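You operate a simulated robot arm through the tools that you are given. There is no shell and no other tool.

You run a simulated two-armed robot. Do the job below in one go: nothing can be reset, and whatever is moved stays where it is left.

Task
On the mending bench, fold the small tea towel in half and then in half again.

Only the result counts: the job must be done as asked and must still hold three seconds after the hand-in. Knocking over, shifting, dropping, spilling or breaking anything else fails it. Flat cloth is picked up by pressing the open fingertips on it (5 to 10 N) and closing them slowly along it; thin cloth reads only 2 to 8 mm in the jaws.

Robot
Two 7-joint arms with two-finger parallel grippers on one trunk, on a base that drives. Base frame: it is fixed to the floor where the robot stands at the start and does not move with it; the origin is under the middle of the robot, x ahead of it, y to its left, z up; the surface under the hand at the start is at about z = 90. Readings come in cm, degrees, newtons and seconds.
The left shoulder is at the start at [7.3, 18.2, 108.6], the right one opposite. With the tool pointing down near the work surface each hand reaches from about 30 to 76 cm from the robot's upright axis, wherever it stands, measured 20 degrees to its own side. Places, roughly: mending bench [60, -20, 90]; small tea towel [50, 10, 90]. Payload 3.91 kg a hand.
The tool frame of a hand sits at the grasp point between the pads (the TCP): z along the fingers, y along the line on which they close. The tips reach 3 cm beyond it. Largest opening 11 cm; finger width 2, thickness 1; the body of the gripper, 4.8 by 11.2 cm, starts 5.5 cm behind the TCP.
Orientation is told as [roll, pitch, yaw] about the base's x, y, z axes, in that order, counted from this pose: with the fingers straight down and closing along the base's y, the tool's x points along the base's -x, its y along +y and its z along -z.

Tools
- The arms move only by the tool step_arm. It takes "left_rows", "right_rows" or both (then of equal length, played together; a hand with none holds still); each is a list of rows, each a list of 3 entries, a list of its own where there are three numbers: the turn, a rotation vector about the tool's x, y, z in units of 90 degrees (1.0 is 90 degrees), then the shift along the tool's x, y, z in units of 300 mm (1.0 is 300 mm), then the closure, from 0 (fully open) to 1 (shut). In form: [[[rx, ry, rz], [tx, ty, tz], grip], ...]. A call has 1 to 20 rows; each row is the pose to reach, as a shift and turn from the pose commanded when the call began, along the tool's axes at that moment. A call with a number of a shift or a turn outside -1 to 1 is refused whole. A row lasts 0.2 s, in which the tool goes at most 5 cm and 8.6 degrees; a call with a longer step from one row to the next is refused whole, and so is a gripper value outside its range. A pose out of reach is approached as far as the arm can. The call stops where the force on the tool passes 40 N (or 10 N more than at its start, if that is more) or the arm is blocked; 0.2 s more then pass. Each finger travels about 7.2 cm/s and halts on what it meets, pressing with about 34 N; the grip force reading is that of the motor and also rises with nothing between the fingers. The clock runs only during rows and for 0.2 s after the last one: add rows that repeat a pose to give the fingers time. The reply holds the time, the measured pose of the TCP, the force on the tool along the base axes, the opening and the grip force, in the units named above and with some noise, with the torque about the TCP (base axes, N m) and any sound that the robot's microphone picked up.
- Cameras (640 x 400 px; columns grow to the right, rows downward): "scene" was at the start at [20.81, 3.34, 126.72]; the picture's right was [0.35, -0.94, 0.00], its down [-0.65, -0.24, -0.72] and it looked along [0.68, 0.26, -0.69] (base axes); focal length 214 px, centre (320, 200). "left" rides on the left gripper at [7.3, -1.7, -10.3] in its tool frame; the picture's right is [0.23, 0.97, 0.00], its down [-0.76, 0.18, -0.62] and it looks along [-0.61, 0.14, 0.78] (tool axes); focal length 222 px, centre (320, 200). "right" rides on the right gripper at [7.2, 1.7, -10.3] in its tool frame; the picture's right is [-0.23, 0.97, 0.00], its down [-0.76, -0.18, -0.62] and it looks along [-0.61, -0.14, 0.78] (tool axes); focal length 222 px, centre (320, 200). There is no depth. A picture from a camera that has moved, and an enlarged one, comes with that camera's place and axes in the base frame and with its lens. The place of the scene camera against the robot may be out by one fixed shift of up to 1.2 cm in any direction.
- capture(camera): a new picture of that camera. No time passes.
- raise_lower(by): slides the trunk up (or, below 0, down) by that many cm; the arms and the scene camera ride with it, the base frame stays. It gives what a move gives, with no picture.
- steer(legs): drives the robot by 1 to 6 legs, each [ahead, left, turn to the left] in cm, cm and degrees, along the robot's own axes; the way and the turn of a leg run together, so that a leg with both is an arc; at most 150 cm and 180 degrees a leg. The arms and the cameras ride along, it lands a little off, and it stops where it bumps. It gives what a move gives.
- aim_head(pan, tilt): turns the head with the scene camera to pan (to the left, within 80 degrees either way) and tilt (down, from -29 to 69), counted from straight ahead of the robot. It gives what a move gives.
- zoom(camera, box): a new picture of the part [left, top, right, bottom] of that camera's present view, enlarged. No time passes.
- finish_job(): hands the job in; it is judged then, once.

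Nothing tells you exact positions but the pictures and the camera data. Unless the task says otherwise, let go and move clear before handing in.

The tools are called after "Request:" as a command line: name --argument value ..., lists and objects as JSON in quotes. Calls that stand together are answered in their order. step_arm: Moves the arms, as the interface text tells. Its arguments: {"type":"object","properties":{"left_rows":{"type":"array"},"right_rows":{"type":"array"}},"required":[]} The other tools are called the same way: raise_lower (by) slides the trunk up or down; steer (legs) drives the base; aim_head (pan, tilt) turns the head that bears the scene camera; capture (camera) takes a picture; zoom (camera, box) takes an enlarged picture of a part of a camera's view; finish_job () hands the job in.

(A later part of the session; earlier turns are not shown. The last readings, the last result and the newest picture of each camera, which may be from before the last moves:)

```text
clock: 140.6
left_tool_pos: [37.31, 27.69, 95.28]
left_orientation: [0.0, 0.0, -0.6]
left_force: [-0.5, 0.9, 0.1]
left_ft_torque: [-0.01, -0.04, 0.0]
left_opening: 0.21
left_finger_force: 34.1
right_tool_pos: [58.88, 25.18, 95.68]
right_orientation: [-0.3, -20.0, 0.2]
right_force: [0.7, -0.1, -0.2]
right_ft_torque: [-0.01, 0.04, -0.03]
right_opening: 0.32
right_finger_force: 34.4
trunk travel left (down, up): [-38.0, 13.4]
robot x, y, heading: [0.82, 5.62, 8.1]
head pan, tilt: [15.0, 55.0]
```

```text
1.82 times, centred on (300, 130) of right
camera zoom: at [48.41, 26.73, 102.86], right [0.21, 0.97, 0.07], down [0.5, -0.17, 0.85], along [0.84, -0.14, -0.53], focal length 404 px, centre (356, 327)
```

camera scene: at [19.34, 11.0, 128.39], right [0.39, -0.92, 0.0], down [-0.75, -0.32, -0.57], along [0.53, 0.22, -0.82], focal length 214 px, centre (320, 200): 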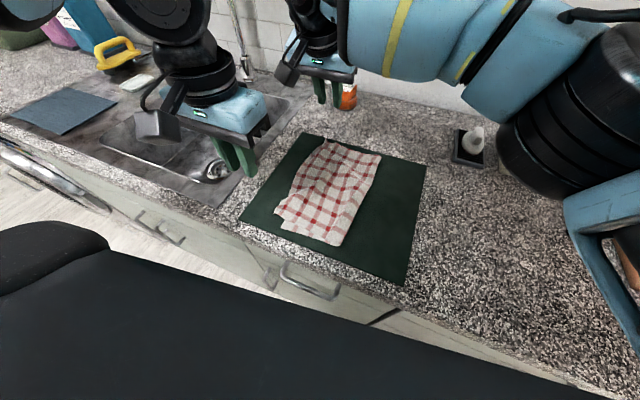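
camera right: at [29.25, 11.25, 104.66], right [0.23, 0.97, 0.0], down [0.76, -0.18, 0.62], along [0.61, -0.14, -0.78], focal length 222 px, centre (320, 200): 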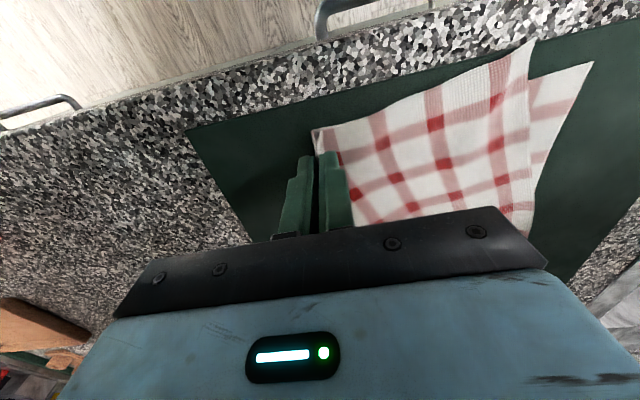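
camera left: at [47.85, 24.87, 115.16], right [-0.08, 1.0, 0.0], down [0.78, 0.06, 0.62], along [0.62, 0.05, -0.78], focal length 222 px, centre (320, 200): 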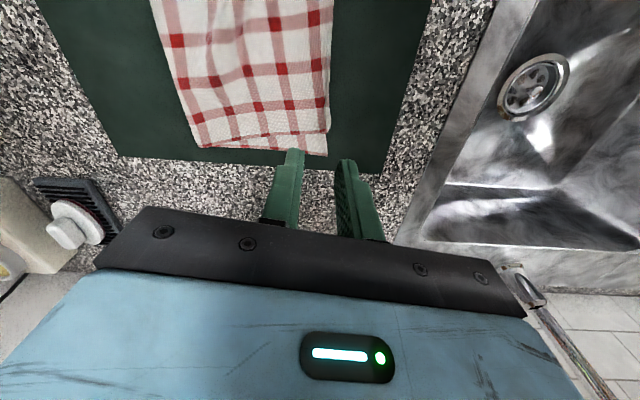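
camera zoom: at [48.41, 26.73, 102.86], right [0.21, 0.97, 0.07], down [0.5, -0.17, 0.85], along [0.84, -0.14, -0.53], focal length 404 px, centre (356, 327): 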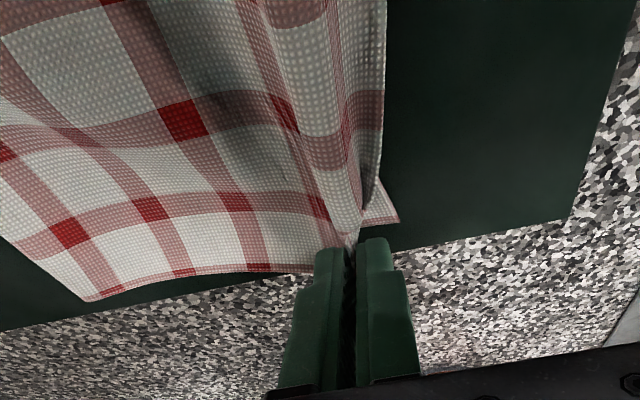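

Both hands hold only the top layer; the lower corners stay flat on the mat. I'll raise a little and strafe right to roll the top layer partly open.

Request:
step_arm --left_rows '[[[0, 0, 0], [0, -0.02, -0.03], 1], [[0, 0, 0], [0, -0.04, -0.06], 1], [[0, 0, 0], [0, -0.06, -0.09], 1], [[0, 0, 0], [0, -0.08, -0.12], 1]]' --right_rows '[[[0, 0, 0], [-0.0105, -0.02, -0.028], 1], [[0, 0, 0], [-0.021, -0.04, -0.056], 1], [[0, 0, 0], [-0.0315, -0.06, -0.084], 1], [[0, 0, 0], [-0.042, -0.08, -0.112], 1]]'

Request:
steer --legs '[[-1.1, -7.9, 0]]'

Request:
capture --camera "left"

Request:
capture --camera "scene"

```text
clock: 141.6
left_tool_pos: [37.51, 25.29, 99.01]
left_orientation: [0.0, -0.1, -0.5]
left_force: [-0.3, 0.2, 0.2]
left_ft_torque: [-0.04, 0.0, 0.0]
left_opening: 0.2
left_finger_force: 34.1
right_tool_pos: [58.79, 22.83, 99.26]
right_orientation: [-0.3, -20.0, 0.2]
right_force: [0.1, -0.2, -0.8]
right_ft_torque: [-0.04, 0.0, -0.01]
right_opening: 0.29
right_finger_force: 34.0
trunk travel left (down, up): [-38.0, 13.4]
robot x, y, heading: [0.83, 6.24, 7.9]
head pan, tilt: [15.0, 55.0]
```

```text
clock: 143.0
left_tool_pos: [37.42, 17.22, 99.01]
left_orientation: [0.0, 0.0, -0.7]
left_force: [-0.4, 0.1, -0.9]
left_ft_torque: [-0.02, 0.0, 0.0]
left_opening: 0.23
left_finger_force: 33.7
right_tool_pos: [58.75, 14.88, 99.22]
right_orientation: [-0.4, -20.0, 0.1]
right_force: [-0.5, -0.9, 0.2]
right_ft_torque: [0.02, 0.0, -0.03]
right_opening: 0.29
right_finger_force: 34.2
trunk travel left (down, up): [-38.0, 13.4]
robot x, y, heading: [0.79, -2.24, 7.9]
head pan, tilt: [15.0, 55.0]
```

```text
taken
camera left: at [30.19, 15.53, 109.35], right [-0.22, 0.98, 0.0], down [0.76, 0.17, 0.63], along [0.61, 0.14, -0.78], focal length 222 px, centre (320, 200)
```

left: 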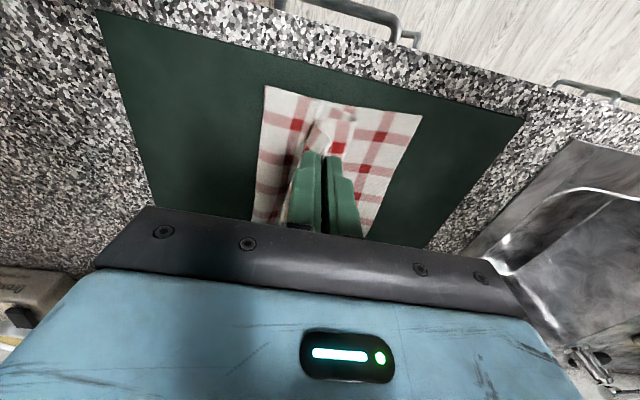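

```text
taken
camera scene: at [19.34, 2.92, 128.39], right [0.39, -0.92, 0.0], down [-0.75, -0.32, -0.57], along [0.53, 0.22, -0.82], focal length 214 px, centre (320, 200)
```

scene: 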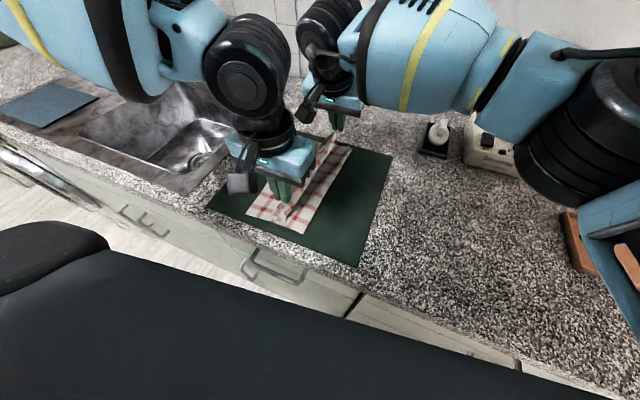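

The top layer is rolling back cleanly. Continuing right past the crease.

Request:
steer --legs '[[-1.1, -7.9, 0]]'

Request:
capture --camera "left"

Request:
capture --camera "right"

Request:
capture --camera "scene"

```text
clock: 144.4
left_tool_pos: [37.53, 9.1, 98.91]
left_orientation: [0.0, 0.0, -0.6]
left_force: [-0.7, 0.6, 0.4]
left_ft_torque: [0.02, 0.01, 0.02]
left_opening: 0.2
left_finger_force: 34.2
right_tool_pos: [58.81, 6.82, 99.43]
right_orientation: [-0.4, -20.1, 0.2]
right_force: [-0.6, 0.6, -0.1]
right_ft_torque: [0.04, 0.0, -0.02]
right_opening: 0.31
right_finger_force: 33.7
trunk travel left (down, up): [-38.0, 13.4]
robot x, y, heading: [0.85, -10.3, 7.7]
head pan, tilt: [15.0, 55.0]
```

```text
taken
camera left: at [30.2, 7.37, 109.35], right [-0.22, 0.98, 0.0], down [0.76, 0.17, 0.62], along [0.61, 0.14, -0.78], focal length 222 px, centre (320, 200)
```

left: 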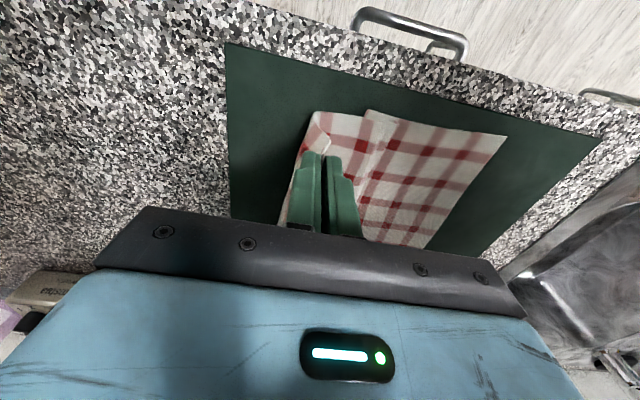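

```text
taken
camera right: at [48.38, 8.41, 106.51], right [0.21, 0.97, 0.07], down [0.5, -0.17, 0.85], along [0.84, -0.14, -0.53], focal length 222 px, centre (320, 200)
```

right: 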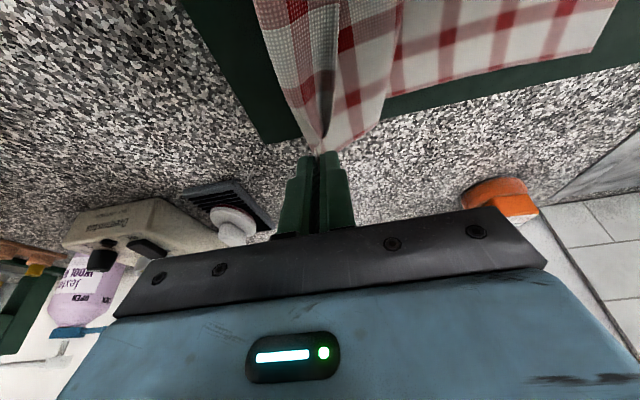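

```text
taken
camera scene: at [19.37, -5.25, 128.39], right [0.39, -0.92, 0.0], down [-0.75, -0.32, -0.57], along [0.53, 0.22, -0.82], focal length 214 px, centre (320, 200)
```

scene: 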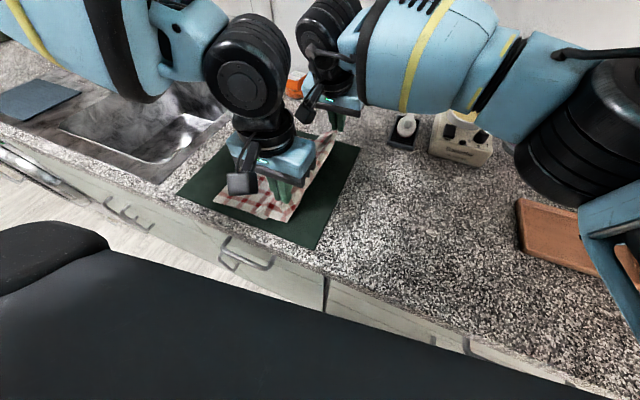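

There's a fold line still visible near the old crease, so I'll go further right to stretch it out before refolding.

Request:
steer --legs '[[-1.0, -6.9, 0]]'

Request:
zoom --camera "left" --box '[200, 40, 560, 240]'

Request:
capture --camera "right"

Request:
zoom --camera "scene" --box '[130, 100, 380, 280]'

```text
clock: 145.6
left_tool_pos: [37.36, 2.5, 98.97]
left_orientation: [0.0, -0.1, -0.4]
left_force: [0.5, -0.2, 0.3]
left_ft_torque: [0.03, -0.02, 0.02]
left_opening: 0.2
left_finger_force: 34.0
right_tool_pos: [58.75, 0.01, 99.28]
right_orientation: [-0.3, -20.0, 0.2]
right_force: [-0.3, -0.5, 0.2]
right_ft_torque: [0.01, -0.02, 0.01]
right_opening: 0.29
right_finger_force: 33.4
trunk travel left (down, up): [-38.0, 13.4]
robot x, y, heading: [0.61, -17.01, 8.0]
head pan, tilt: [15.0, 55.0]
```

```text
1.78 times, centred on (380, 140) of left
camera zoom: at [30.12, 0.65, 109.35], right [-0.22, 0.98, 0.0], down [0.76, 0.17, 0.62], along [0.61, 0.14, -0.78], focal length 395 px, centre (213, 307)
```

zoom: 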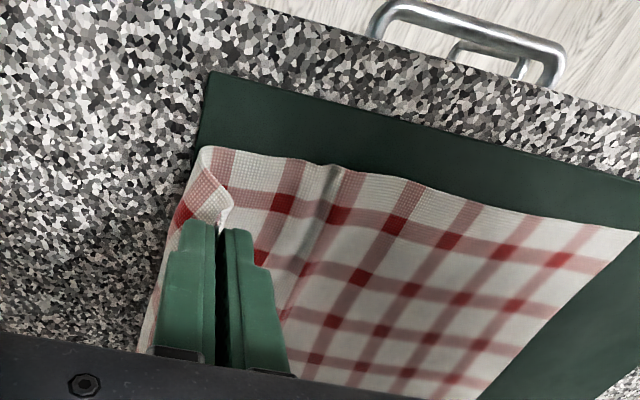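

```text
taken
camera right: at [48.28, 1.71, 106.5], right [0.21, 0.97, 0.07], down [0.5, -0.17, 0.85], along [0.84, -0.14, -0.53], focal length 222 px, centre (320, 200)
```

right: 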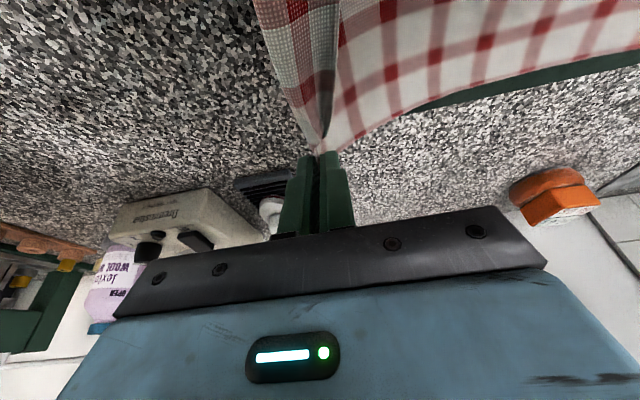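

```text
2.22 times, centred on (255, 190) of scene
camera zoom: at [19.3, -11.99, 128.39], right [0.39, -0.92, 0.0], down [-0.75, -0.32, -0.57], along [0.53, 0.22, -0.82], focal length 477 px, centre (464, 222)
```

zoom: 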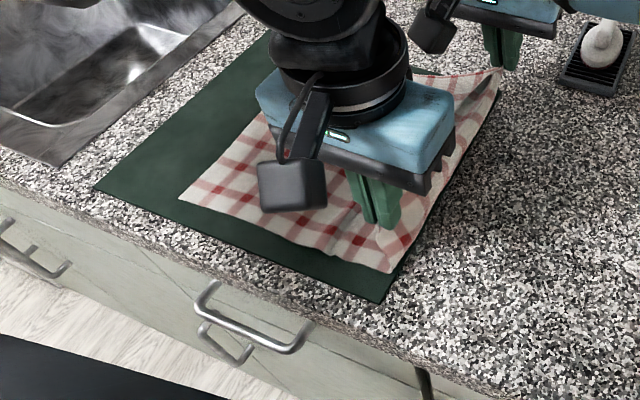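

The towel is nearly opened out again with its left edge undisturbed. Now I'll lower both hands to about 3 cm, square them up, and roll the fold back to the left at that low height.

Request:
step_arm --left_rows '[[[0, 0, 0], [0.012, 0, 0.018], 1], [[0, 0, 0], [0.024, 0, 0.036], 1], [[0, 0, 0], [0.036, 0, 0.054], 1], [[0, 0, 0], [0.048, 0, 0.072], 1], [[0, 0, 0], [0.055, 0, 0.09], 1]]' --right_rows '[[[0, 0, 0], [0.006, 0.02, 0.017], 1], [[0, 0, 0], [0.0125, 0.04, 0.034], 1], [[0, 0, 0], [0.019, 0.06, 0.05], 1], [[0, 0, 0], [0.025, 0.08, 0.067], 1], [[0, 0, 0], [0.031, 0.1, 0.084], 1]]'

Request:
capture --camera "left"

Request:
capture --camera "right"

```text
clock: 146.8
left_tool_pos: [35.72, 2.5, 96.29]
left_orientation: [-0.1, -0.3, -0.3]
left_force: [8.7, -0.7, -0.8]
left_ft_torque: [0.03, -0.24, 0.01]
left_opening: 0.21
left_finger_force: 33.7
right_tool_pos: [58.52, 3.17, 96.55]
right_orientation: [-0.3, -19.9, 0.3]
right_force: [-9.0, -0.6, 0.7]
right_ft_torque: [-0.01, 0.27, 0.02]
right_opening: 0.29
right_finger_force: 33.9
trunk travel left (down, up): [-38.0, 13.4]
robot x, y, heading: [0.59, -16.91, 8.2]
head pan, tilt: [15.0, 55.0]
```

```text
taken
camera left: at [28.52, 0.8, 106.69], right [-0.22, 0.98, 0.0], down [0.76, 0.17, 0.63], along [0.61, 0.14, -0.78], focal length 222 px, centre (320, 200)
```

left: 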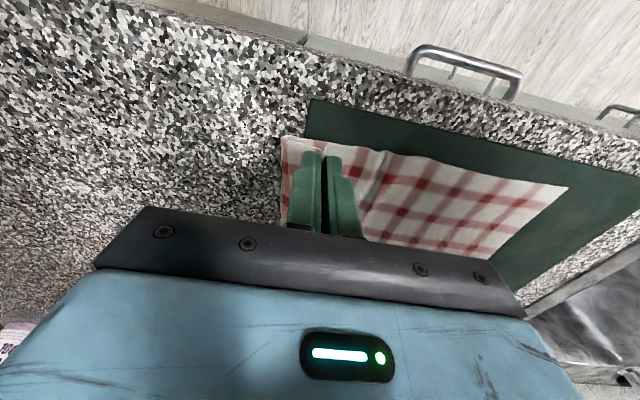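

```text
taken
camera right: at [48.15, 4.77, 103.77], right [0.21, 0.97, 0.07], down [0.5, -0.17, 0.85], along [0.84, -0.14, -0.53], focal length 222 px, centre (320, 200)
```

right: 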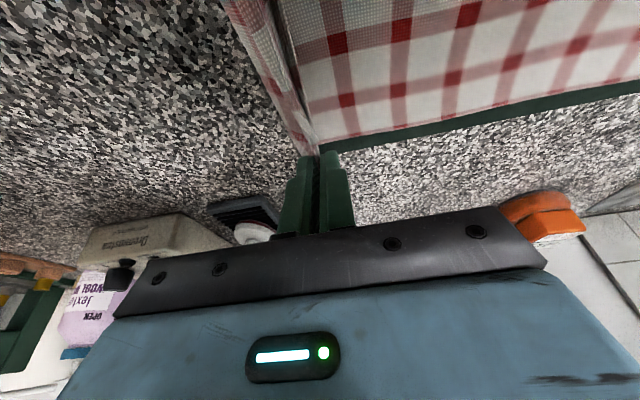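

The cloth is taut between the hands at 9 N, so I'll relax that slightly and then roll left at low height.

Request:
step_arm --left_rows '[[[0, 0, 0], [-0.01, 0, 0], 1], [[0, 0, 0], [-0.02, 0, 0], 1]]'

Request:
steer --legs '[[1.14, 7.9, 0]]'

Request:
capture --camera "left"

Request:
capture --camera "right"

```text
clock: 147.4
left_tool_pos: [36.43, 2.52, 96.21]
left_orientation: [-0.1, -0.1, -0.4]
left_force: [3.0, -0.1, 0.8]
left_ft_torque: [0.03, -0.11, 0.03]
left_opening: 0.21
left_finger_force: 34.1
right_tool_pos: [58.61, 3.11, 96.51]
right_orientation: [-0.4, -20.0, 0.2]
right_force: [-4.5, -0.1, 0.3]
right_ft_torque: [0.0, 0.13, -0.03]
right_opening: 0.3
right_finger_force: 34.2
trunk travel left (down, up): [-38.0, 13.4]
robot x, y, heading: [0.37, -16.49, 8.1]
head pan, tilt: [15.0, 55.0]
```

```text
clock: 148.8
left_tool_pos: [36.38, 10.43, 96.24]
left_orientation: [-0.1, -0.2, -0.4]
left_force: [3.0, 1.1, -0.5]
left_ft_torque: [-0.02, -0.1, 0.05]
left_opening: 0.24
left_finger_force: 34.0
right_tool_pos: [58.67, 11.22, 96.57]
right_orientation: [-0.2, -20.0, 0.4]
right_force: [-3.1, -0.7, -0.9]
right_ft_torque: [-0.01, 0.1, -0.03]
right_opening: 0.29
right_finger_force: 33.5
trunk travel left (down, up): [-38.0, 13.4]
robot x, y, heading: [0.94, -9.09, 8.0]
head pan, tilt: [15.0, 55.0]
```

```text
taken
camera left: at [29.07, 8.83, 106.59], right [-0.22, 0.98, 0.0], down [0.76, 0.17, 0.62], along [0.61, 0.14, -0.78], focal length 222 px, centre (320, 200)
```

left: 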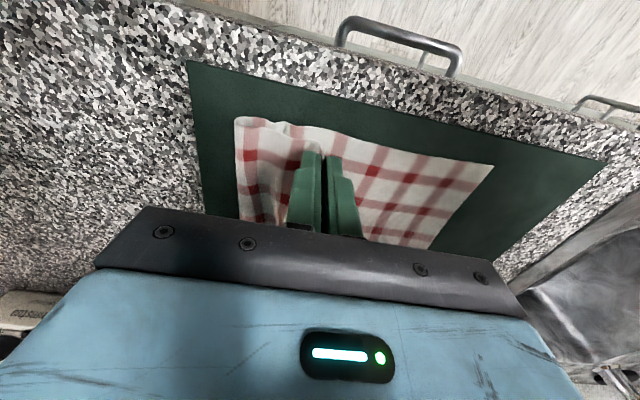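

```text
taken
camera right: at [48.19, 12.83, 103.78], right [0.21, 0.98, 0.07], down [0.5, -0.17, 0.85], along [0.84, -0.14, -0.53], focal length 222 px, centre (320, 200)
```

right: 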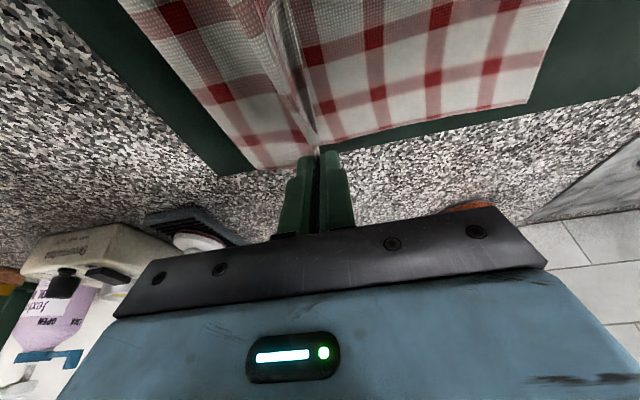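

The fold is rolling properly. I'll stop about 5 cm short, lower the hands almost to the cloth, and then slide the edge left so the loop's slack is taken up and the crease stays put.

Request:
steer --legs '[[0.85, 5.9, 0]]'

Request:
steer --legs '[[0.5, 3.7, 0]]'

Request:
capture --camera "left"

Request:
capture --camera "right"

```text
clock: 150.0
left_tool_pos: [36.31, 16.64, 96.23]
left_orientation: [-0.1, -0.2, -0.5]
left_force: [2.4, 0.2, -0.5]
left_ft_torque: [0.0, -0.06, 0.01]
left_opening: 0.24
left_finger_force: 34.2
right_tool_pos: [58.54, 17.17, 96.57]
right_orientation: [-0.4, -20.0, 0.2]
right_force: [-4.1, 0.5, 0.2]
right_ft_torque: [-0.01, 0.13, -0.04]
right_opening: 0.28
right_finger_force: 33.7
trunk travel left (down, up): [-38.0, 13.4]
robot x, y, heading: [0.84, -2.79, 7.9]
head pan, tilt: [15.0, 55.0]
```

```text
clock: 151.0
left_tool_pos: [36.44, 20.19, 96.2]
left_orientation: [0.0, -0.2, -0.5]
left_force: [2.7, 0.3, -0.1]
left_ft_torque: [-0.02, -0.05, 0.01]
left_opening: 0.25
left_finger_force: 34.1
right_tool_pos: [58.55, 20.89, 96.64]
right_orientation: [-0.3, -20.1, 0.3]
right_force: [-3.2, 0.2, 0.8]
right_ft_torque: [-0.03, 0.12, -0.01]
right_opening: 0.29
right_finger_force: 34.2
trunk travel left (down, up): [-38.0, 13.4]
robot x, y, heading: [0.68, 0.26, 8.0]
head pan, tilt: [15.0, 55.0]
```

```text
taken
camera left: at [29.1, 18.49, 106.59], right [-0.22, 0.98, 0.0], down [0.76, 0.17, 0.63], along [0.61, 0.14, -0.78], focal length 222 px, centre (320, 200)
```

left: 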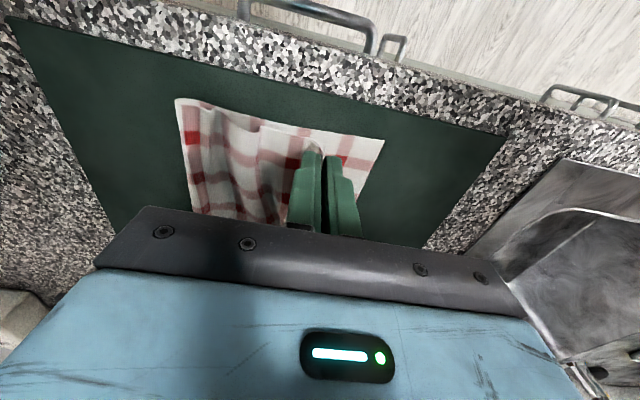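

```text
taken
camera right: at [48.23, 22.46, 103.77], right [0.21, 0.97, 0.07], down [0.5, -0.17, 0.85], along [0.84, -0.14, -0.53], focal length 222 px, centre (320, 200)
```

right: 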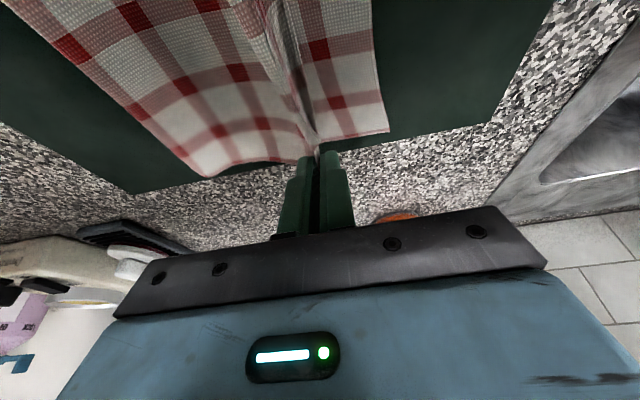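

Request:
step_arm --left_rows '[[[0, 0, 0], [0, -0.02, 0.01], 1], [[0, 0, 0], [0, -0.04, 0.025], 1], [[0, 0, 0], [0, -0.06, 0.04], 1], [[0, 0, 0], [0, -0.08, 0.055], 1], [[0, 0, 0], [0, -0.08, 0.068], 1]]' --right_rows '[[[0, 0, 0], [0.0035, -0.005, 0.0095], 1], [[0, 0, 0], [0.009, -0.01, 0.0235], 1], [[0, 0, 0], [0.014, -0.015, 0.0375], 1], [[0, 0, 0], [0.019, -0.02, 0.0515], 1], [[0, 0, 0], [0.0235, -0.02, 0.0635], 1]]'

Request:
capture --camera "left"

Request:
zoom --camera "scene" --box '[220, 100, 460, 280]'

```text
clock: 152.2
left_tool_pos: [36.45, 17.8, 94.3]
left_orientation: [-0.1, -0.3, -0.5]
left_force: [3.5, 0.1, 0.2]
left_ft_torque: [0.02, -0.11, 0.02]
left_opening: 0.22
left_finger_force: 33.9
right_tool_pos: [58.66, 20.2, 94.49]
right_orientation: [-0.2, -20.1, 0.2]
right_force: [-2.6, -0.4, 0.8]
right_ft_torque: [-0.03, 0.1, -0.02]
right_opening: 0.28
right_finger_force: 34.4
trunk travel left (down, up): [-38.0, 13.4]
robot x, y, heading: [0.89, 0.65, 8.1]
head pan, tilt: [15.0, 55.0]
```

```text
taken
camera left: at [29.16, 16.12, 104.64], right [-0.22, 0.98, 0.0], down [0.76, 0.17, 0.63], along [0.61, 0.14, -0.78], focal length 222 px, centre (320, 200)
```

left: 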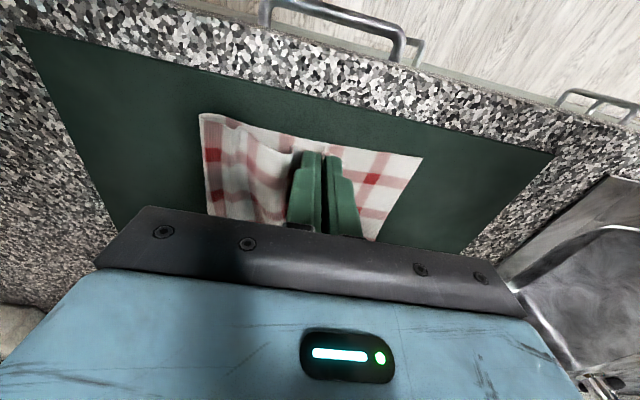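

```text
2.22 times, centred on (340, 190) of scene
camera zoom: at [19.29, 5.77, 128.39], right [0.39, -0.92, 0.0], down [-0.75, -0.32, -0.57], along [0.53, 0.22, -0.82], focal length 477 px, centre (276, 222)
```

zoom: 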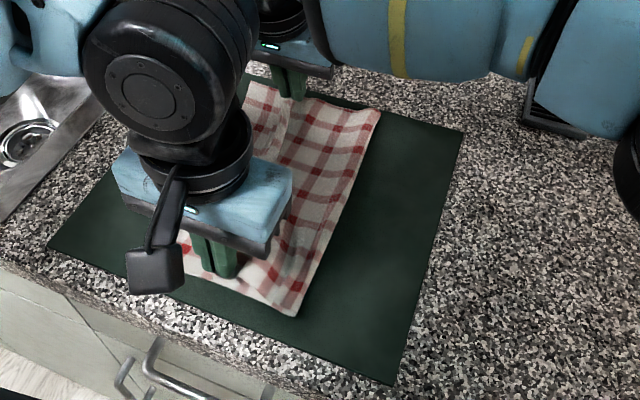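

Request:
steer --legs '[[-0.85, -5.9, 0]]'

Request:
capture --camera "left"

Request:
capture --camera "right"

```text
clock: 153.4
left_tool_pos: [36.4, 12.11, 94.31]
left_orientation: [0.0, -0.1, -0.4]
left_force: [2.9, -0.1, -0.6]
left_ft_torque: [0.04, -0.12, 0.01]
left_opening: 0.22
left_finger_force: 34.2
right_tool_pos: [58.52, 14.3, 94.63]
right_orientation: [-0.3, -20.0, 0.2]
right_force: [-2.3, 0.0, 0.5]
right_ft_torque: [0.0, 0.11, -0.01]
right_opening: 0.28
right_finger_force: 34.2
trunk travel left (down, up): [-38.0, 13.4]
robot x, y, heading: [0.46, -5.25, 8.0]
head pan, tilt: [15.0, 55.0]
```

```text
taken
camera left: at [29.12, 10.29, 104.64], right [-0.22, 0.98, 0.0], down [0.76, 0.17, 0.63], along [0.61, 0.14, -0.78], focal length 222 px, centre (320, 200)
```

left: 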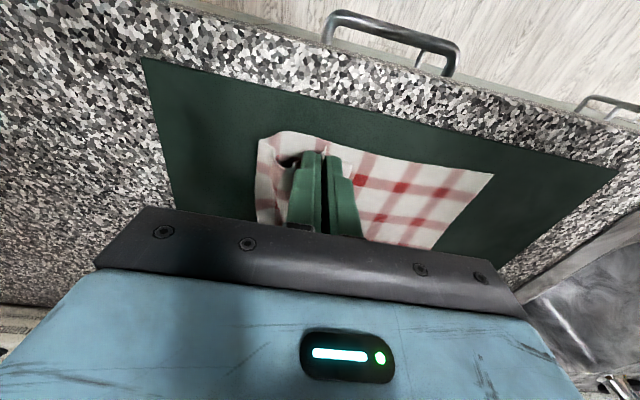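

```text
taken
camera right: at [48.15, 15.99, 101.78], right [0.21, 0.97, 0.07], down [0.5, -0.17, 0.85], along [0.84, -0.14, -0.53], focal length 222 px, centre (320, 200)
```

right: 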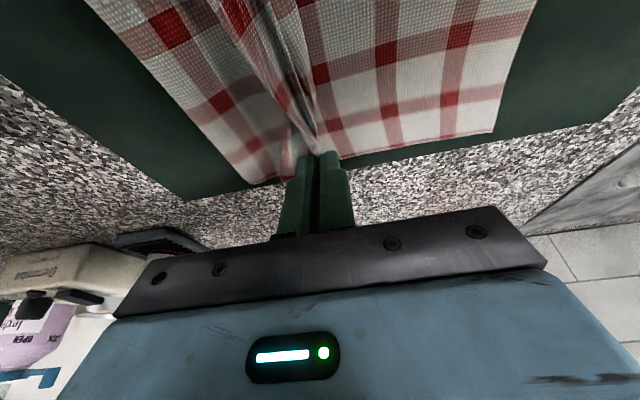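

Request:
steer --legs '[[1.0, 6.9, 0]]'

Request:
capture --camera "left"

Request:
capture --camera "right"

```text
clock: 154.7
left_tool_pos: [36.39, 18.77, 94.29]
left_orientation: [0.0, -0.2, -0.4]
left_force: [3.6, 1.2, 0.7]
left_ft_torque: [-0.01, -0.09, 0.03]
left_opening: 0.21
left_finger_force: 34.1
right_tool_pos: [58.58, 21.22, 94.5]
right_orientation: [-0.4, -20.0, 0.4]
right_force: [-2.3, -0.2, 0.2]
right_ft_torque: [0.01, 0.15, 0.01]
right_opening: 0.29
right_finger_force: 34.2
trunk travel left (down, up): [-38.0, 13.4]
robot x, y, heading: [0.79, 1.72, 8.1]
head pan, tilt: [15.0, 55.0]
```

```text
taken
camera left: at [29.15, 17.1, 104.63], right [-0.22, 0.98, 0.0], down [0.76, 0.17, 0.63], along [0.61, 0.14, -0.78], focal length 222 px, centre (320, 200)
```

left: 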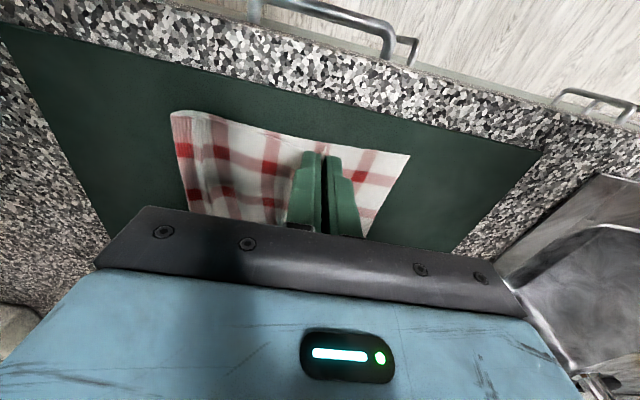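

```text
taken
camera right: at [48.18, 22.82, 101.76], right [0.21, 0.97, 0.07], down [0.5, -0.17, 0.85], along [0.84, -0.14, -0.53], focal length 222 px, centre (320, 200)
```

right: 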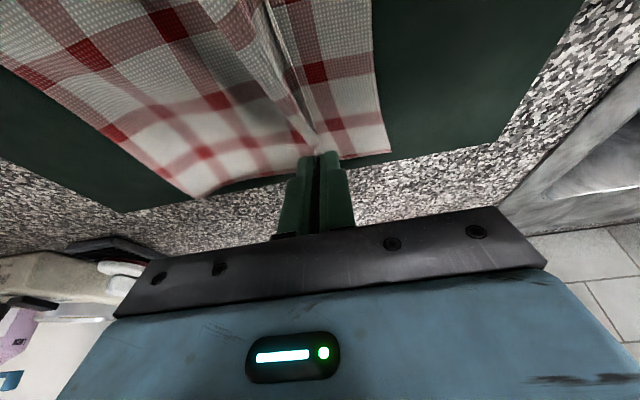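

The crease now sits near y 9.5–11, about where it should be. Sliding the edge the last few centimetres left onto the lower edge.

Request:
steer --legs '[[0.5, 4.2, 0]]'

Request:
step_arm --left_rows '[[[0, 0, 0], [0.004, 0.015, 0], 1], [[0, 0, 0], [0.008, 0.03, 0], 1], [[0, 0, 0], [0.012, 0.045, 0], 1], [[0, 0, 0], [0.015, 0.057, 0], 1]]'

Request:
capture --camera "left"

Request:
capture --camera "right"

Request:
zoom --camera "scene" --box '[220, 100, 460, 280]'

```text
clock: 155.7
left_tool_pos: [36.32, 23.03, 94.15]
left_orientation: [-0.1, -0.1, -0.4]
left_force: [2.5, 0.3, -1.0]
left_ft_torque: [0.02, -0.09, 0.02]
left_opening: 0.21
left_finger_force: 34.3
right_tool_pos: [58.44, 25.43, 94.56]
right_orientation: [-0.2, -20.0, 0.2]
right_force: [-3.6, 0.2, 0.6]
right_ft_torque: [-0.03, 0.1, 0.0]
right_opening: 0.3
right_finger_force: 34.1
trunk travel left (down, up): [-38.0, 13.4]
robot x, y, heading: [0.42, 5.72, 7.8]
head pan, tilt: [15.0, 55.0]
```

```text
clock: 156.7
left_tool_pos: [36.01, 24.77, 94.23]
left_orientation: [-0.1, -0.3, -0.4]
left_force: [5.2, 0.2, -0.6]
left_ft_torque: [0.03, -0.14, -0.02]
left_opening: 0.22
left_finger_force: 33.6
right_tool_pos: [58.49, 25.41, 94.64]
right_orientation: [-0.3, -19.8, 0.2]
right_force: [-4.2, 0.0, 0.2]
right_ft_torque: [0.02, 0.17, 0.0]
right_opening: 0.32
right_finger_force: 34.2
trunk travel left (down, up): [-38.0, 13.4]
robot x, y, heading: [0.47, 6.23, 8.1]
head pan, tilt: [15.0, 55.0]
```

```text
taken
camera left: at [28.68, 23.11, 104.58], right [-0.22, 0.98, 0.0], down [0.76, 0.17, 0.63], along [0.61, 0.14, -0.78], focal length 222 px, centre (320, 200)
```

left: 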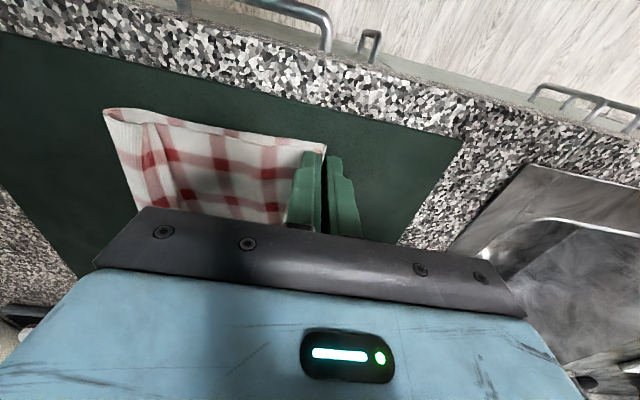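

```text
taken
camera right: at [48.03, 27.06, 101.77], right [0.21, 0.98, 0.07], down [0.5, -0.17, 0.85], along [0.84, -0.14, -0.53], focal length 222 px, centre (320, 200)
```

right: 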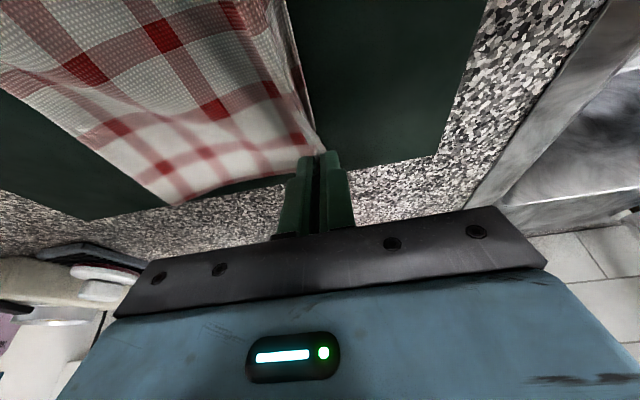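

```text
2.22 times, centred on (340, 190) of scene
camera zoom: at [19.2, 10.94, 128.39], right [0.39, -0.92, 0.0], down [-0.75, -0.32, -0.57], along [0.53, 0.22, -0.82], focal length 477 px, centre (276, 222)
```

zoom: 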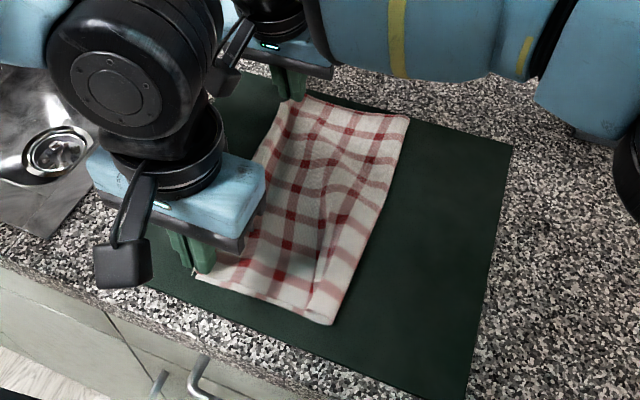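

The alignment at the left edge is good, but the loop moved left with the cloth, leaving some slack in a bump by the crease. I'll keep holding the near-left corner with the left hand, release the far corner, and use the right hand to draw the slack into the crease.

Request:
step_arm --right_rows '[[[0, 0, 0], [0.0015, 0, 0.004], 1], [[0, 0, 0], [0.002, 0, 0.006], 0.97], [[0, 0, 0], [0.002, 0, 0.006], 0.94], [[0, 0, 0], [0.001, 0, 0.004], 0.91], [[0, 0, 0], [0, 0, 0], 0.88], [[0, 0, 0], [-0.001, 0, -0.004], 0.85], [[0, 0, 0], [-0.014, 0, -0.04], 0.85], [[0, 0, 0], [-0.045, 0, -0.12], 0.85], [[0, 0, 0], [-0.09, 0, -0.24], 0.85], [[0, 0, 0], [-0.13, -0.05, -0.36], 0.85], [[0, 0, 0], [-0.13, -0.15, -0.4], 0.85], [[0, 0, 0], [-0.1, -0.28, -0.42], 0.85], [[0, 0, 0], [-0.07, -0.4, -0.42], 0.85]]'

Request:
zoom --camera "scene" --box '[220, 100, 460, 280]'

```text
clock: 159.5
left_tool_pos: [36.11, 24.76, 94.07]
left_orientation: [0.1, -0.2, -0.4]
left_force: [0.6, 0.7, -0.7]
left_ft_torque: [0.03, -0.01, 0.0]
left_opening: 0.24
left_finger_force: 33.7
right_tool_pos: [56.16, 13.14, 107.44]
right_orientation: [-0.3, -20.0, 0.3]
right_force: [0.5, -0.4, -0.9]
right_ft_torque: [-0.02, 0.02, -0.01]
right_opening: 1.64
right_finger_force: 0.0
trunk travel left (down, up): [-38.0, 13.4]
robot x, y, heading: [0.65, 5.97, 8.0]
head pan, tilt: [15.0, 55.0]
```

```text
2.22 times, centred on (340, 190) of scene
camera zoom: at [19.23, 10.81, 128.39], right [0.39, -0.92, 0.0], down [-0.75, -0.32, -0.57], along [0.53, 0.23, -0.82], focal length 477 px, centre (276, 222)
```

zoom: 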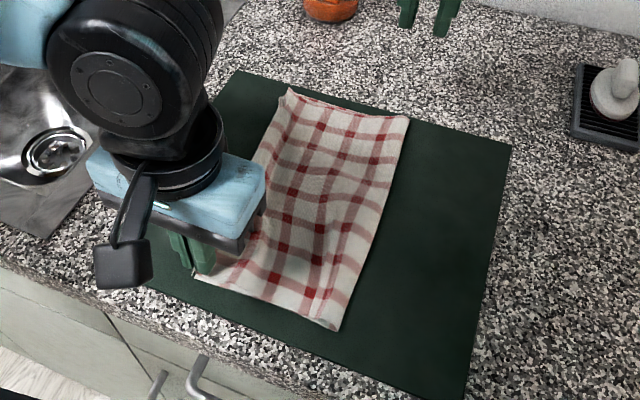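

That released cleanly: the layers line up well, with only gentle waves near the crease. I'll bring the right hand over that area to look and draw out the slack.

Request:
step_arm --right_rows '[[[0, 0.05, 0], [0.06, 0, -0.01], 0.85], [[0, 0.1, 0], [0.12, 0, -0.02], 0.85], [[0, 0.15, 0], [0.18, 0, -0.04], 0.85], [[0, 0.2, 0], [0.24, 0, -0.06], 0.85], [[0, 0.25, 0], [0.3, 0, -0.08], 0.82], [[0, 0.3, 0], [0.34, 0, -0.09], 0.8], [[0, 0.36, 0], [0.38, 0, -0.1], 0.8], [[0, 0.4, 0], [0.4, 0, -0.11], 0.8]]'

Request:
capture --camera "right"

```text
clock: 161.3
left_tool_pos: [36.02, 24.8, 94.08]
left_orientation: [0.0, -0.2, -0.4]
left_force: [0.2, 0.0, 1.0]
left_ft_torque: [0.0, 0.0, -0.02]
left_opening: 0.23
left_finger_force: 34.4
right_tool_pos: [43.68, 13.23, 106.13]
right_orientation: [-0.3, 16.2, 0.0]
right_force: [0.2, 0.6, -0.4]
right_ft_torque: [0.01, -0.02, -0.02]
right_opening: 2.19
right_finger_force: 0.0
trunk travel left (down, up): [-38.0, 13.4]
robot x, y, heading: [0.51, 5.95, 8.4]
head pan, tilt: [15.0, 55.0]
```

```text
taken
camera right: at [39.57, 15.01, 118.08], right [0.21, 0.97, -0.07], down [0.91, -0.17, 0.39], along [0.37, -0.14, -0.92], focal length 222 px, centre (320, 200)
```

right: 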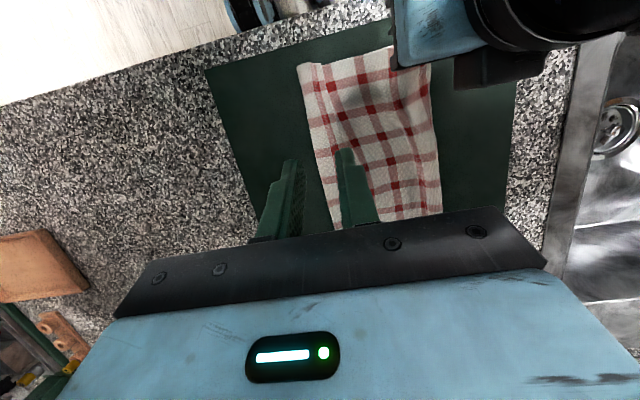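

Request:
zoom --camera "right" --box '[270, 40, 460, 230]'

```text
2.11 times, centred on (365, 135) of right
camera zoom: at [39.57, 15.01, 118.08], right [0.21, 0.97, -0.07], down [0.91, -0.17, 0.39], along [0.37, -0.14, -0.92], focal length 468 px, centre (225, 337)
```

zoom: 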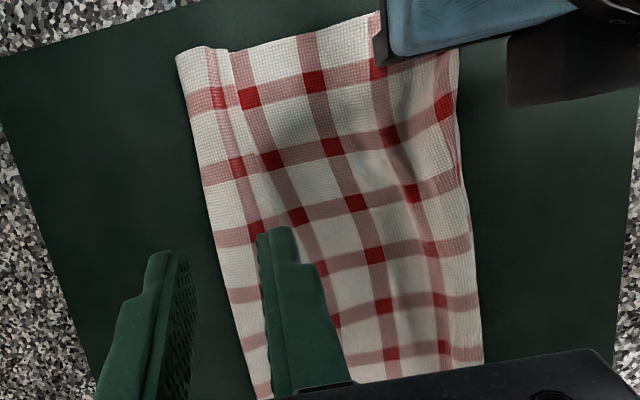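

A small pleat lies right beside the crease. I'll pinch the top layer there and draw it right while the left hand anchors the near-left corner.

Request:
step_arm --right_rows '[[[0, 0, 0], [-0.001, 0.006, 0.06], 0.8], [[0, 0, 0], [-0.002, 0.012, 0.12], 0.8], [[0, 0, 0], [-0.003, 0.018, 0.18], 0.8], [[0, 0, 0], [-0.004, 0.024, 0.24], 0.8], [[0, 0, 0], [-0.005, 0.03, 0.3], 0.8], [[0, 0, 0], [-0.006, 0.036, 0.36], 0.8], [[0, 0, 0], [-0.006, 0.036, 0.39], 0.8]]'

Request:
zoom --camera "right" --box '[200, 40, 460, 240]'

```text
clock: 162.9
left_tool_pos: [36.14, 24.86, 94.1]
left_orientation: [0.0, -0.3, -0.5]
left_force: [-0.1, -0.6, 0.1]
left_ft_torque: [-0.01, 0.01, 0.04]
left_opening: 0.23
left_finger_force: 33.5
right_tool_pos: [40.65, 14.41, 94.95]
right_orientation: [-0.3, 16.1, 0.1]
right_force: [0.8, -0.6, -0.2]
right_ft_torque: [-0.03, 0.04, 0.02]
right_opening: 2.19
right_finger_force: 0.2
trunk travel left (down, up): [-38.0, 13.4]
robot x, y, heading: [0.17, 5.87, 8.2]
head pan, tilt: [15.0, 55.0]
```

```text
2.00 times, centred on (330, 140) of right
camera zoom: at [36.56, 16.07, 106.87], right [0.21, 0.97, -0.07], down [0.9, -0.17, 0.39], along [0.37, -0.14, -0.92], focal length 444 px, centre (300, 320)
```

zoom: 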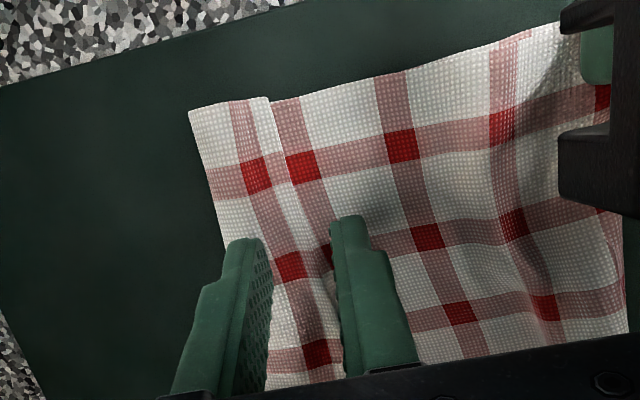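

Request:
step_arm --right_rows '[[[0, 0, 0], [-0.003, 0, 0.01], 0.8], [[0, 0, 0], [-0.0065, 0, 0.0225], 0.8], [[0, 0, 0], [-0.0065, 0, 0.0225], 0.8]]'

Request:
step_arm --right_rows '[[[0, 0, 0], [-0.0014, 0, 0.005], 0.8], [[0, 0, 0], [-0.0014, 0, 0.005], 0.8], [[0, 0, 0], [-0.0014, 0, 0.005], 0.8]]'

```text
clock: 163.7
left_tool_pos: [35.97, 24.85, 94.19]
left_orientation: [0.1, -0.1, -0.5]
left_force: [0.8, -0.3, -0.1]
left_ft_torque: [0.0, 0.04, 0.0]
left_opening: 0.23
left_finger_force: 33.5
right_tool_pos: [40.75, 14.49, 94.3]
right_orientation: [-0.3, 16.0, 0.2]
right_force: [-0.2, 0.3, 0.5]
right_ft_torque: [-0.03, 0.01, 0.01]
right_opening: 2.18
right_finger_force: 0.1
trunk travel left (down, up): [-38.0, 13.4]
robot x, y, heading: [0.52, 6.11, 8.1]
head pan, tilt: [15.0, 55.0]
```

```text
clock: 164.5
left_tool_pos: [36.03, 24.87, 94.14]
left_orientation: [0.0, -0.2, -0.3]
left_force: [-0.6, 0.3, 0.3]
left_ft_torque: [0.01, -0.02, 0.01]
left_opening: 0.22
left_finger_force: 34.4
right_tool_pos: [40.79, 14.46, 93.92]
right_orientation: [-0.3, 16.0, 0.1]
right_force: [0.1, 0.7, 0.0]
right_ft_torque: [0.02, -0.01, -0.01]
right_opening: 2.19
right_finger_force: 0.1
trunk travel left (down, up): [-38.0, 13.4]
robot x, y, heading: [0.24, 6.23, 8.1]
head pan, tilt: [15.0, 55.0]
```

Request:
step_arm --right_rows '[[[0, 0, 0], [-0.0012, 0, 0.004], 0.8], [[0, 0, 0], [-0.0014, 0, 0.005], 0.8], [[0, 0, 0], [-0.0014, 0, 0.005], 0.8]]'

```text
clock: 165.3
left_tool_pos: [36.15, 24.84, 94.14]
left_orientation: [0.0, -0.2, -0.4]
left_force: [0.2, -0.8, 0.4]
left_ft_torque: [0.05, 0.02, 0.03]
left_opening: 0.25
left_finger_force: 33.9
right_tool_pos: [40.75, 14.56, 94.06]
right_orientation: [-0.3, 16.1, 0.1]
right_force: [0.0, -0.5, 0.3]
right_ft_torque: [0.0, -0.01, 0.01]
right_opening: 2.21
right_finger_force: 0.0
trunk travel left (down, up): [-38.0, 13.4]
robot x, y, heading: [0.41, 5.81, 8.0]
head pan, tilt: [15.0, 55.0]
```

Request:
step_arm --right_rows '[[[0, 0, 0], [-0.0012, 0, 0.004], 0.8], [[0, 0, 0], [-0.0018, 0, 0.006], 0.8], [[0, 0, 0], [-0.0018, 0, 0.006], 0.8], [[0, 0, 0], [-0.0018, 0, 0.006], 0.8]]'

```text
clock: 166.3
left_tool_pos: [36.08, 24.77, 94.08]
left_orientation: [-0.1, -0.2, -0.4]
left_force: [0.4, 0.2, 0.1]
left_ft_torque: [0.04, -0.01, 0.03]
left_opening: 0.23
left_finger_force: 34.1
right_tool_pos: [40.59, 14.38, 93.72]
right_orientation: [-0.2, 16.1, 0.1]
right_force: [-0.4, 1.4, 2.7]
right_ft_torque: [0.0, 0.02, -0.02]
right_opening: 2.15
right_finger_force: 0.1
trunk travel left (down, up): [-38.0, 13.4]
robot x, y, heading: [0.6, 5.69, 8.2]
head pan, tilt: [15.0, 55.0]
```

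Request:
step_arm --right_rows '[[[0, 0, 0], [-0.0003, 0, 0.001], 0.82], [[0, 0, 0], [-0.0003, 0, 0.001], 0.84], [[0, 0, 0], [-0.0003, 0, 0.001], 0.86], [[0, 0, 0], [-0.0003, 0, 0.001], 0.88], [[0, 0, 0], [-0.0003, 0, 0.001], 0.9], [[0, 0, 0], [-0.0003, 0, 0.001], 0.92], [[0, 0, 0], [-0.0003, 0, 0.001], 0.94], [[0, 0, 0], [-0.0003, 0, 0.001], 0.96], [[0, 0, 0], [-0.0003, 0, 0.001], 0.98], [[0, 0, 0], [-0.0003, 0, 0.001], 1.0], [[0, 0, 0], [-0.0003, 0, 0.001], 1.0], [[0, 0, 0], [-0.0003, 0, 0.001], 1.0]]'

Request:
step_arm --right_rows '[[[0, 0, 0], [0.005, -0.004, -0.016], 1], [[0, 0, 0], [0.01, -0.015, -0.032], 1], [[0, 0, 0], [0.014, -0.03, -0.048], 1], [[0, 0, 0], [0.014, -0.05, -0.048], 1]]'

Request:
zoom --camera "right" --box '[200, 40, 460, 240]'

```text
clock: 168.9
left_tool_pos: [36.01, 24.8, 94.14]
left_orientation: [0.1, -0.2, -0.4]
left_force: [-0.7, -0.2, 0.1]
left_ft_torque: [-0.02, 0.0, 0.0]
left_opening: 0.23
left_finger_force: 34.2
right_tool_pos: [40.52, 14.29, 93.71]
right_orientation: [-0.4, 15.9, 0.2]
right_force: [-0.2, 0.3, 3.6]
right_ft_torque: [0.01, 0.0, -0.02]
right_opening: 0.2
right_finger_force: 34.2
trunk travel left (down, up): [-38.0, 13.4]
robot x, y, heading: [0.75, 6.12, 8.0]
head pan, tilt: [15.0, 55.0]
```

```text
clock: 169.9
left_tool_pos: [36.01, 24.7, 94.09]
left_orientation: [-0.2, -0.3, -0.4]
left_force: [1.2, -9.5, 0.5]
left_ft_torque: [-0.31, -0.02, -0.14]
left_opening: 0.22
left_finger_force: 34.2
right_tool_pos: [40.76, 13.16, 95.32]
right_orientation: [-0.1, 16.0, 0.2]
right_force: [-1.5, 10.2, -0.4]
right_ft_torque: [0.31, 0.06, -0.15]
right_opening: 0.21
right_finger_force: 33.9
trunk travel left (down, up): [-38.0, 13.4]
robot x, y, heading: [0.22, 5.82, 7.9]
head pan, tilt: [15.0, 55.0]
```

```text
2.00 times, centred on (330, 140) of right
camera zoom: at [36.57, 14.65, 107.19], right [0.21, 0.97, -0.07], down [0.9, -0.17, 0.39], along [0.37, -0.14, -0.92], focal length 444 px, centre (300, 320)
```

zoom: 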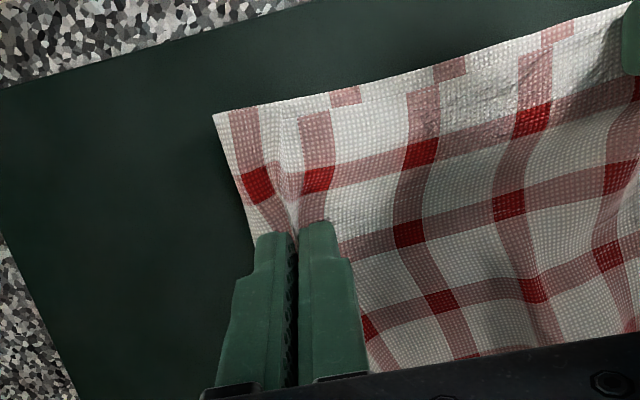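

The top is already taut between the hands, so the remaining slack is just what is bunched in the jaws. I'll release the left corner now, then ease the right pinch rightward so that slack spreads out into the crease.

Request:
step_arm --left_rows '[[[0, 0, 0], [0, 0, 0.004], 1], [[0, 0, 0], [0, 0, 0.008], 0.97], [[0, 0, 0], [0, 0, 0.008], 0.94], [[0, 0, 0], [0, 0, 0.006], 0.91], [[0, 0, 0], [0, 0, 0.003], 0.88], [[0, 0, 0], [0, 0, 0.0], 0.85], [[0, 0, 0], [0, 0, -0.03], 0.85], [[0, 0, 0], [0, 0, -0.1], 0.85], [[0, 0, 0], [0, 0.06, -0.2], 0.85], [[0, 0, 0], [0, 0.18, -0.28], 0.85], [[0, 0, 0], [0, 0.3, -0.36], 0.85]]'

Request:
zoom --camera "right" --box '[180, 0, 480, 240]'

Request:
zoom --camera "left" --box '[30, 20, 270, 230]'

```text
clock: 172.3
left_tool_pos: [35.87, 34.06, 104.96]
left_orientation: [-0.1, -0.2, -0.4]
left_force: [0.0, -0.2, -0.1]
left_ft_torque: [0.0, 0.01, 0.0]
left_opening: 1.67
left_finger_force: 0.1
right_tool_pos: [40.67, 13.03, 95.34]
right_orientation: [-0.2, 15.9, 0.1]
right_force: [1.2, -0.1, -0.3]
right_ft_torque: [0.02, -0.04, 0.01]
right_opening: 0.18
right_finger_force: 33.7
trunk travel left (down, up): [-38.0, 13.4]
robot x, y, heading: [0.43, 6.28, 8.1]
head pan, tilt: [15.0, 55.0]
```

```text
1.67 times, centred on (330, 120) of right
camera zoom: at [36.54, 14.67, 107.18], right [0.21, 0.97, -0.07], down [0.9, -0.17, 0.39], along [0.37, -0.14, -0.92], focal length 370 px, centre (303, 333)
```

zoom: 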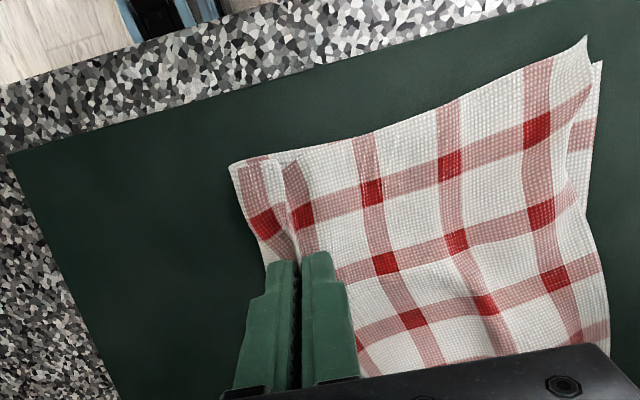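

```text
1.90 times, centred on (150, 125) of left
camera zoom: at [28.62, 32.43, 115.33], right [-0.22, 0.98, 0.0], down [0.76, 0.17, 0.63], along [0.61, 0.14, -0.78], focal length 423 px, centre (644, 343)
```

zoom: 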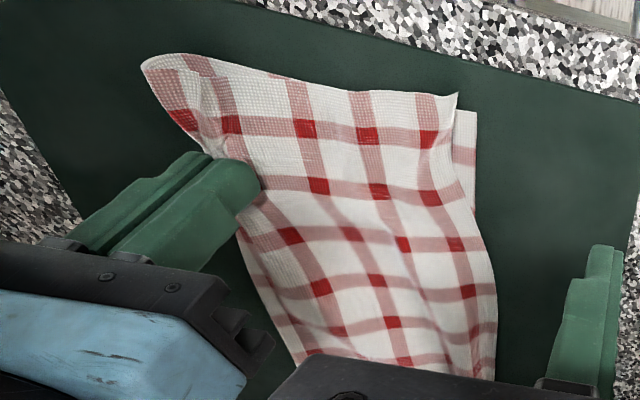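

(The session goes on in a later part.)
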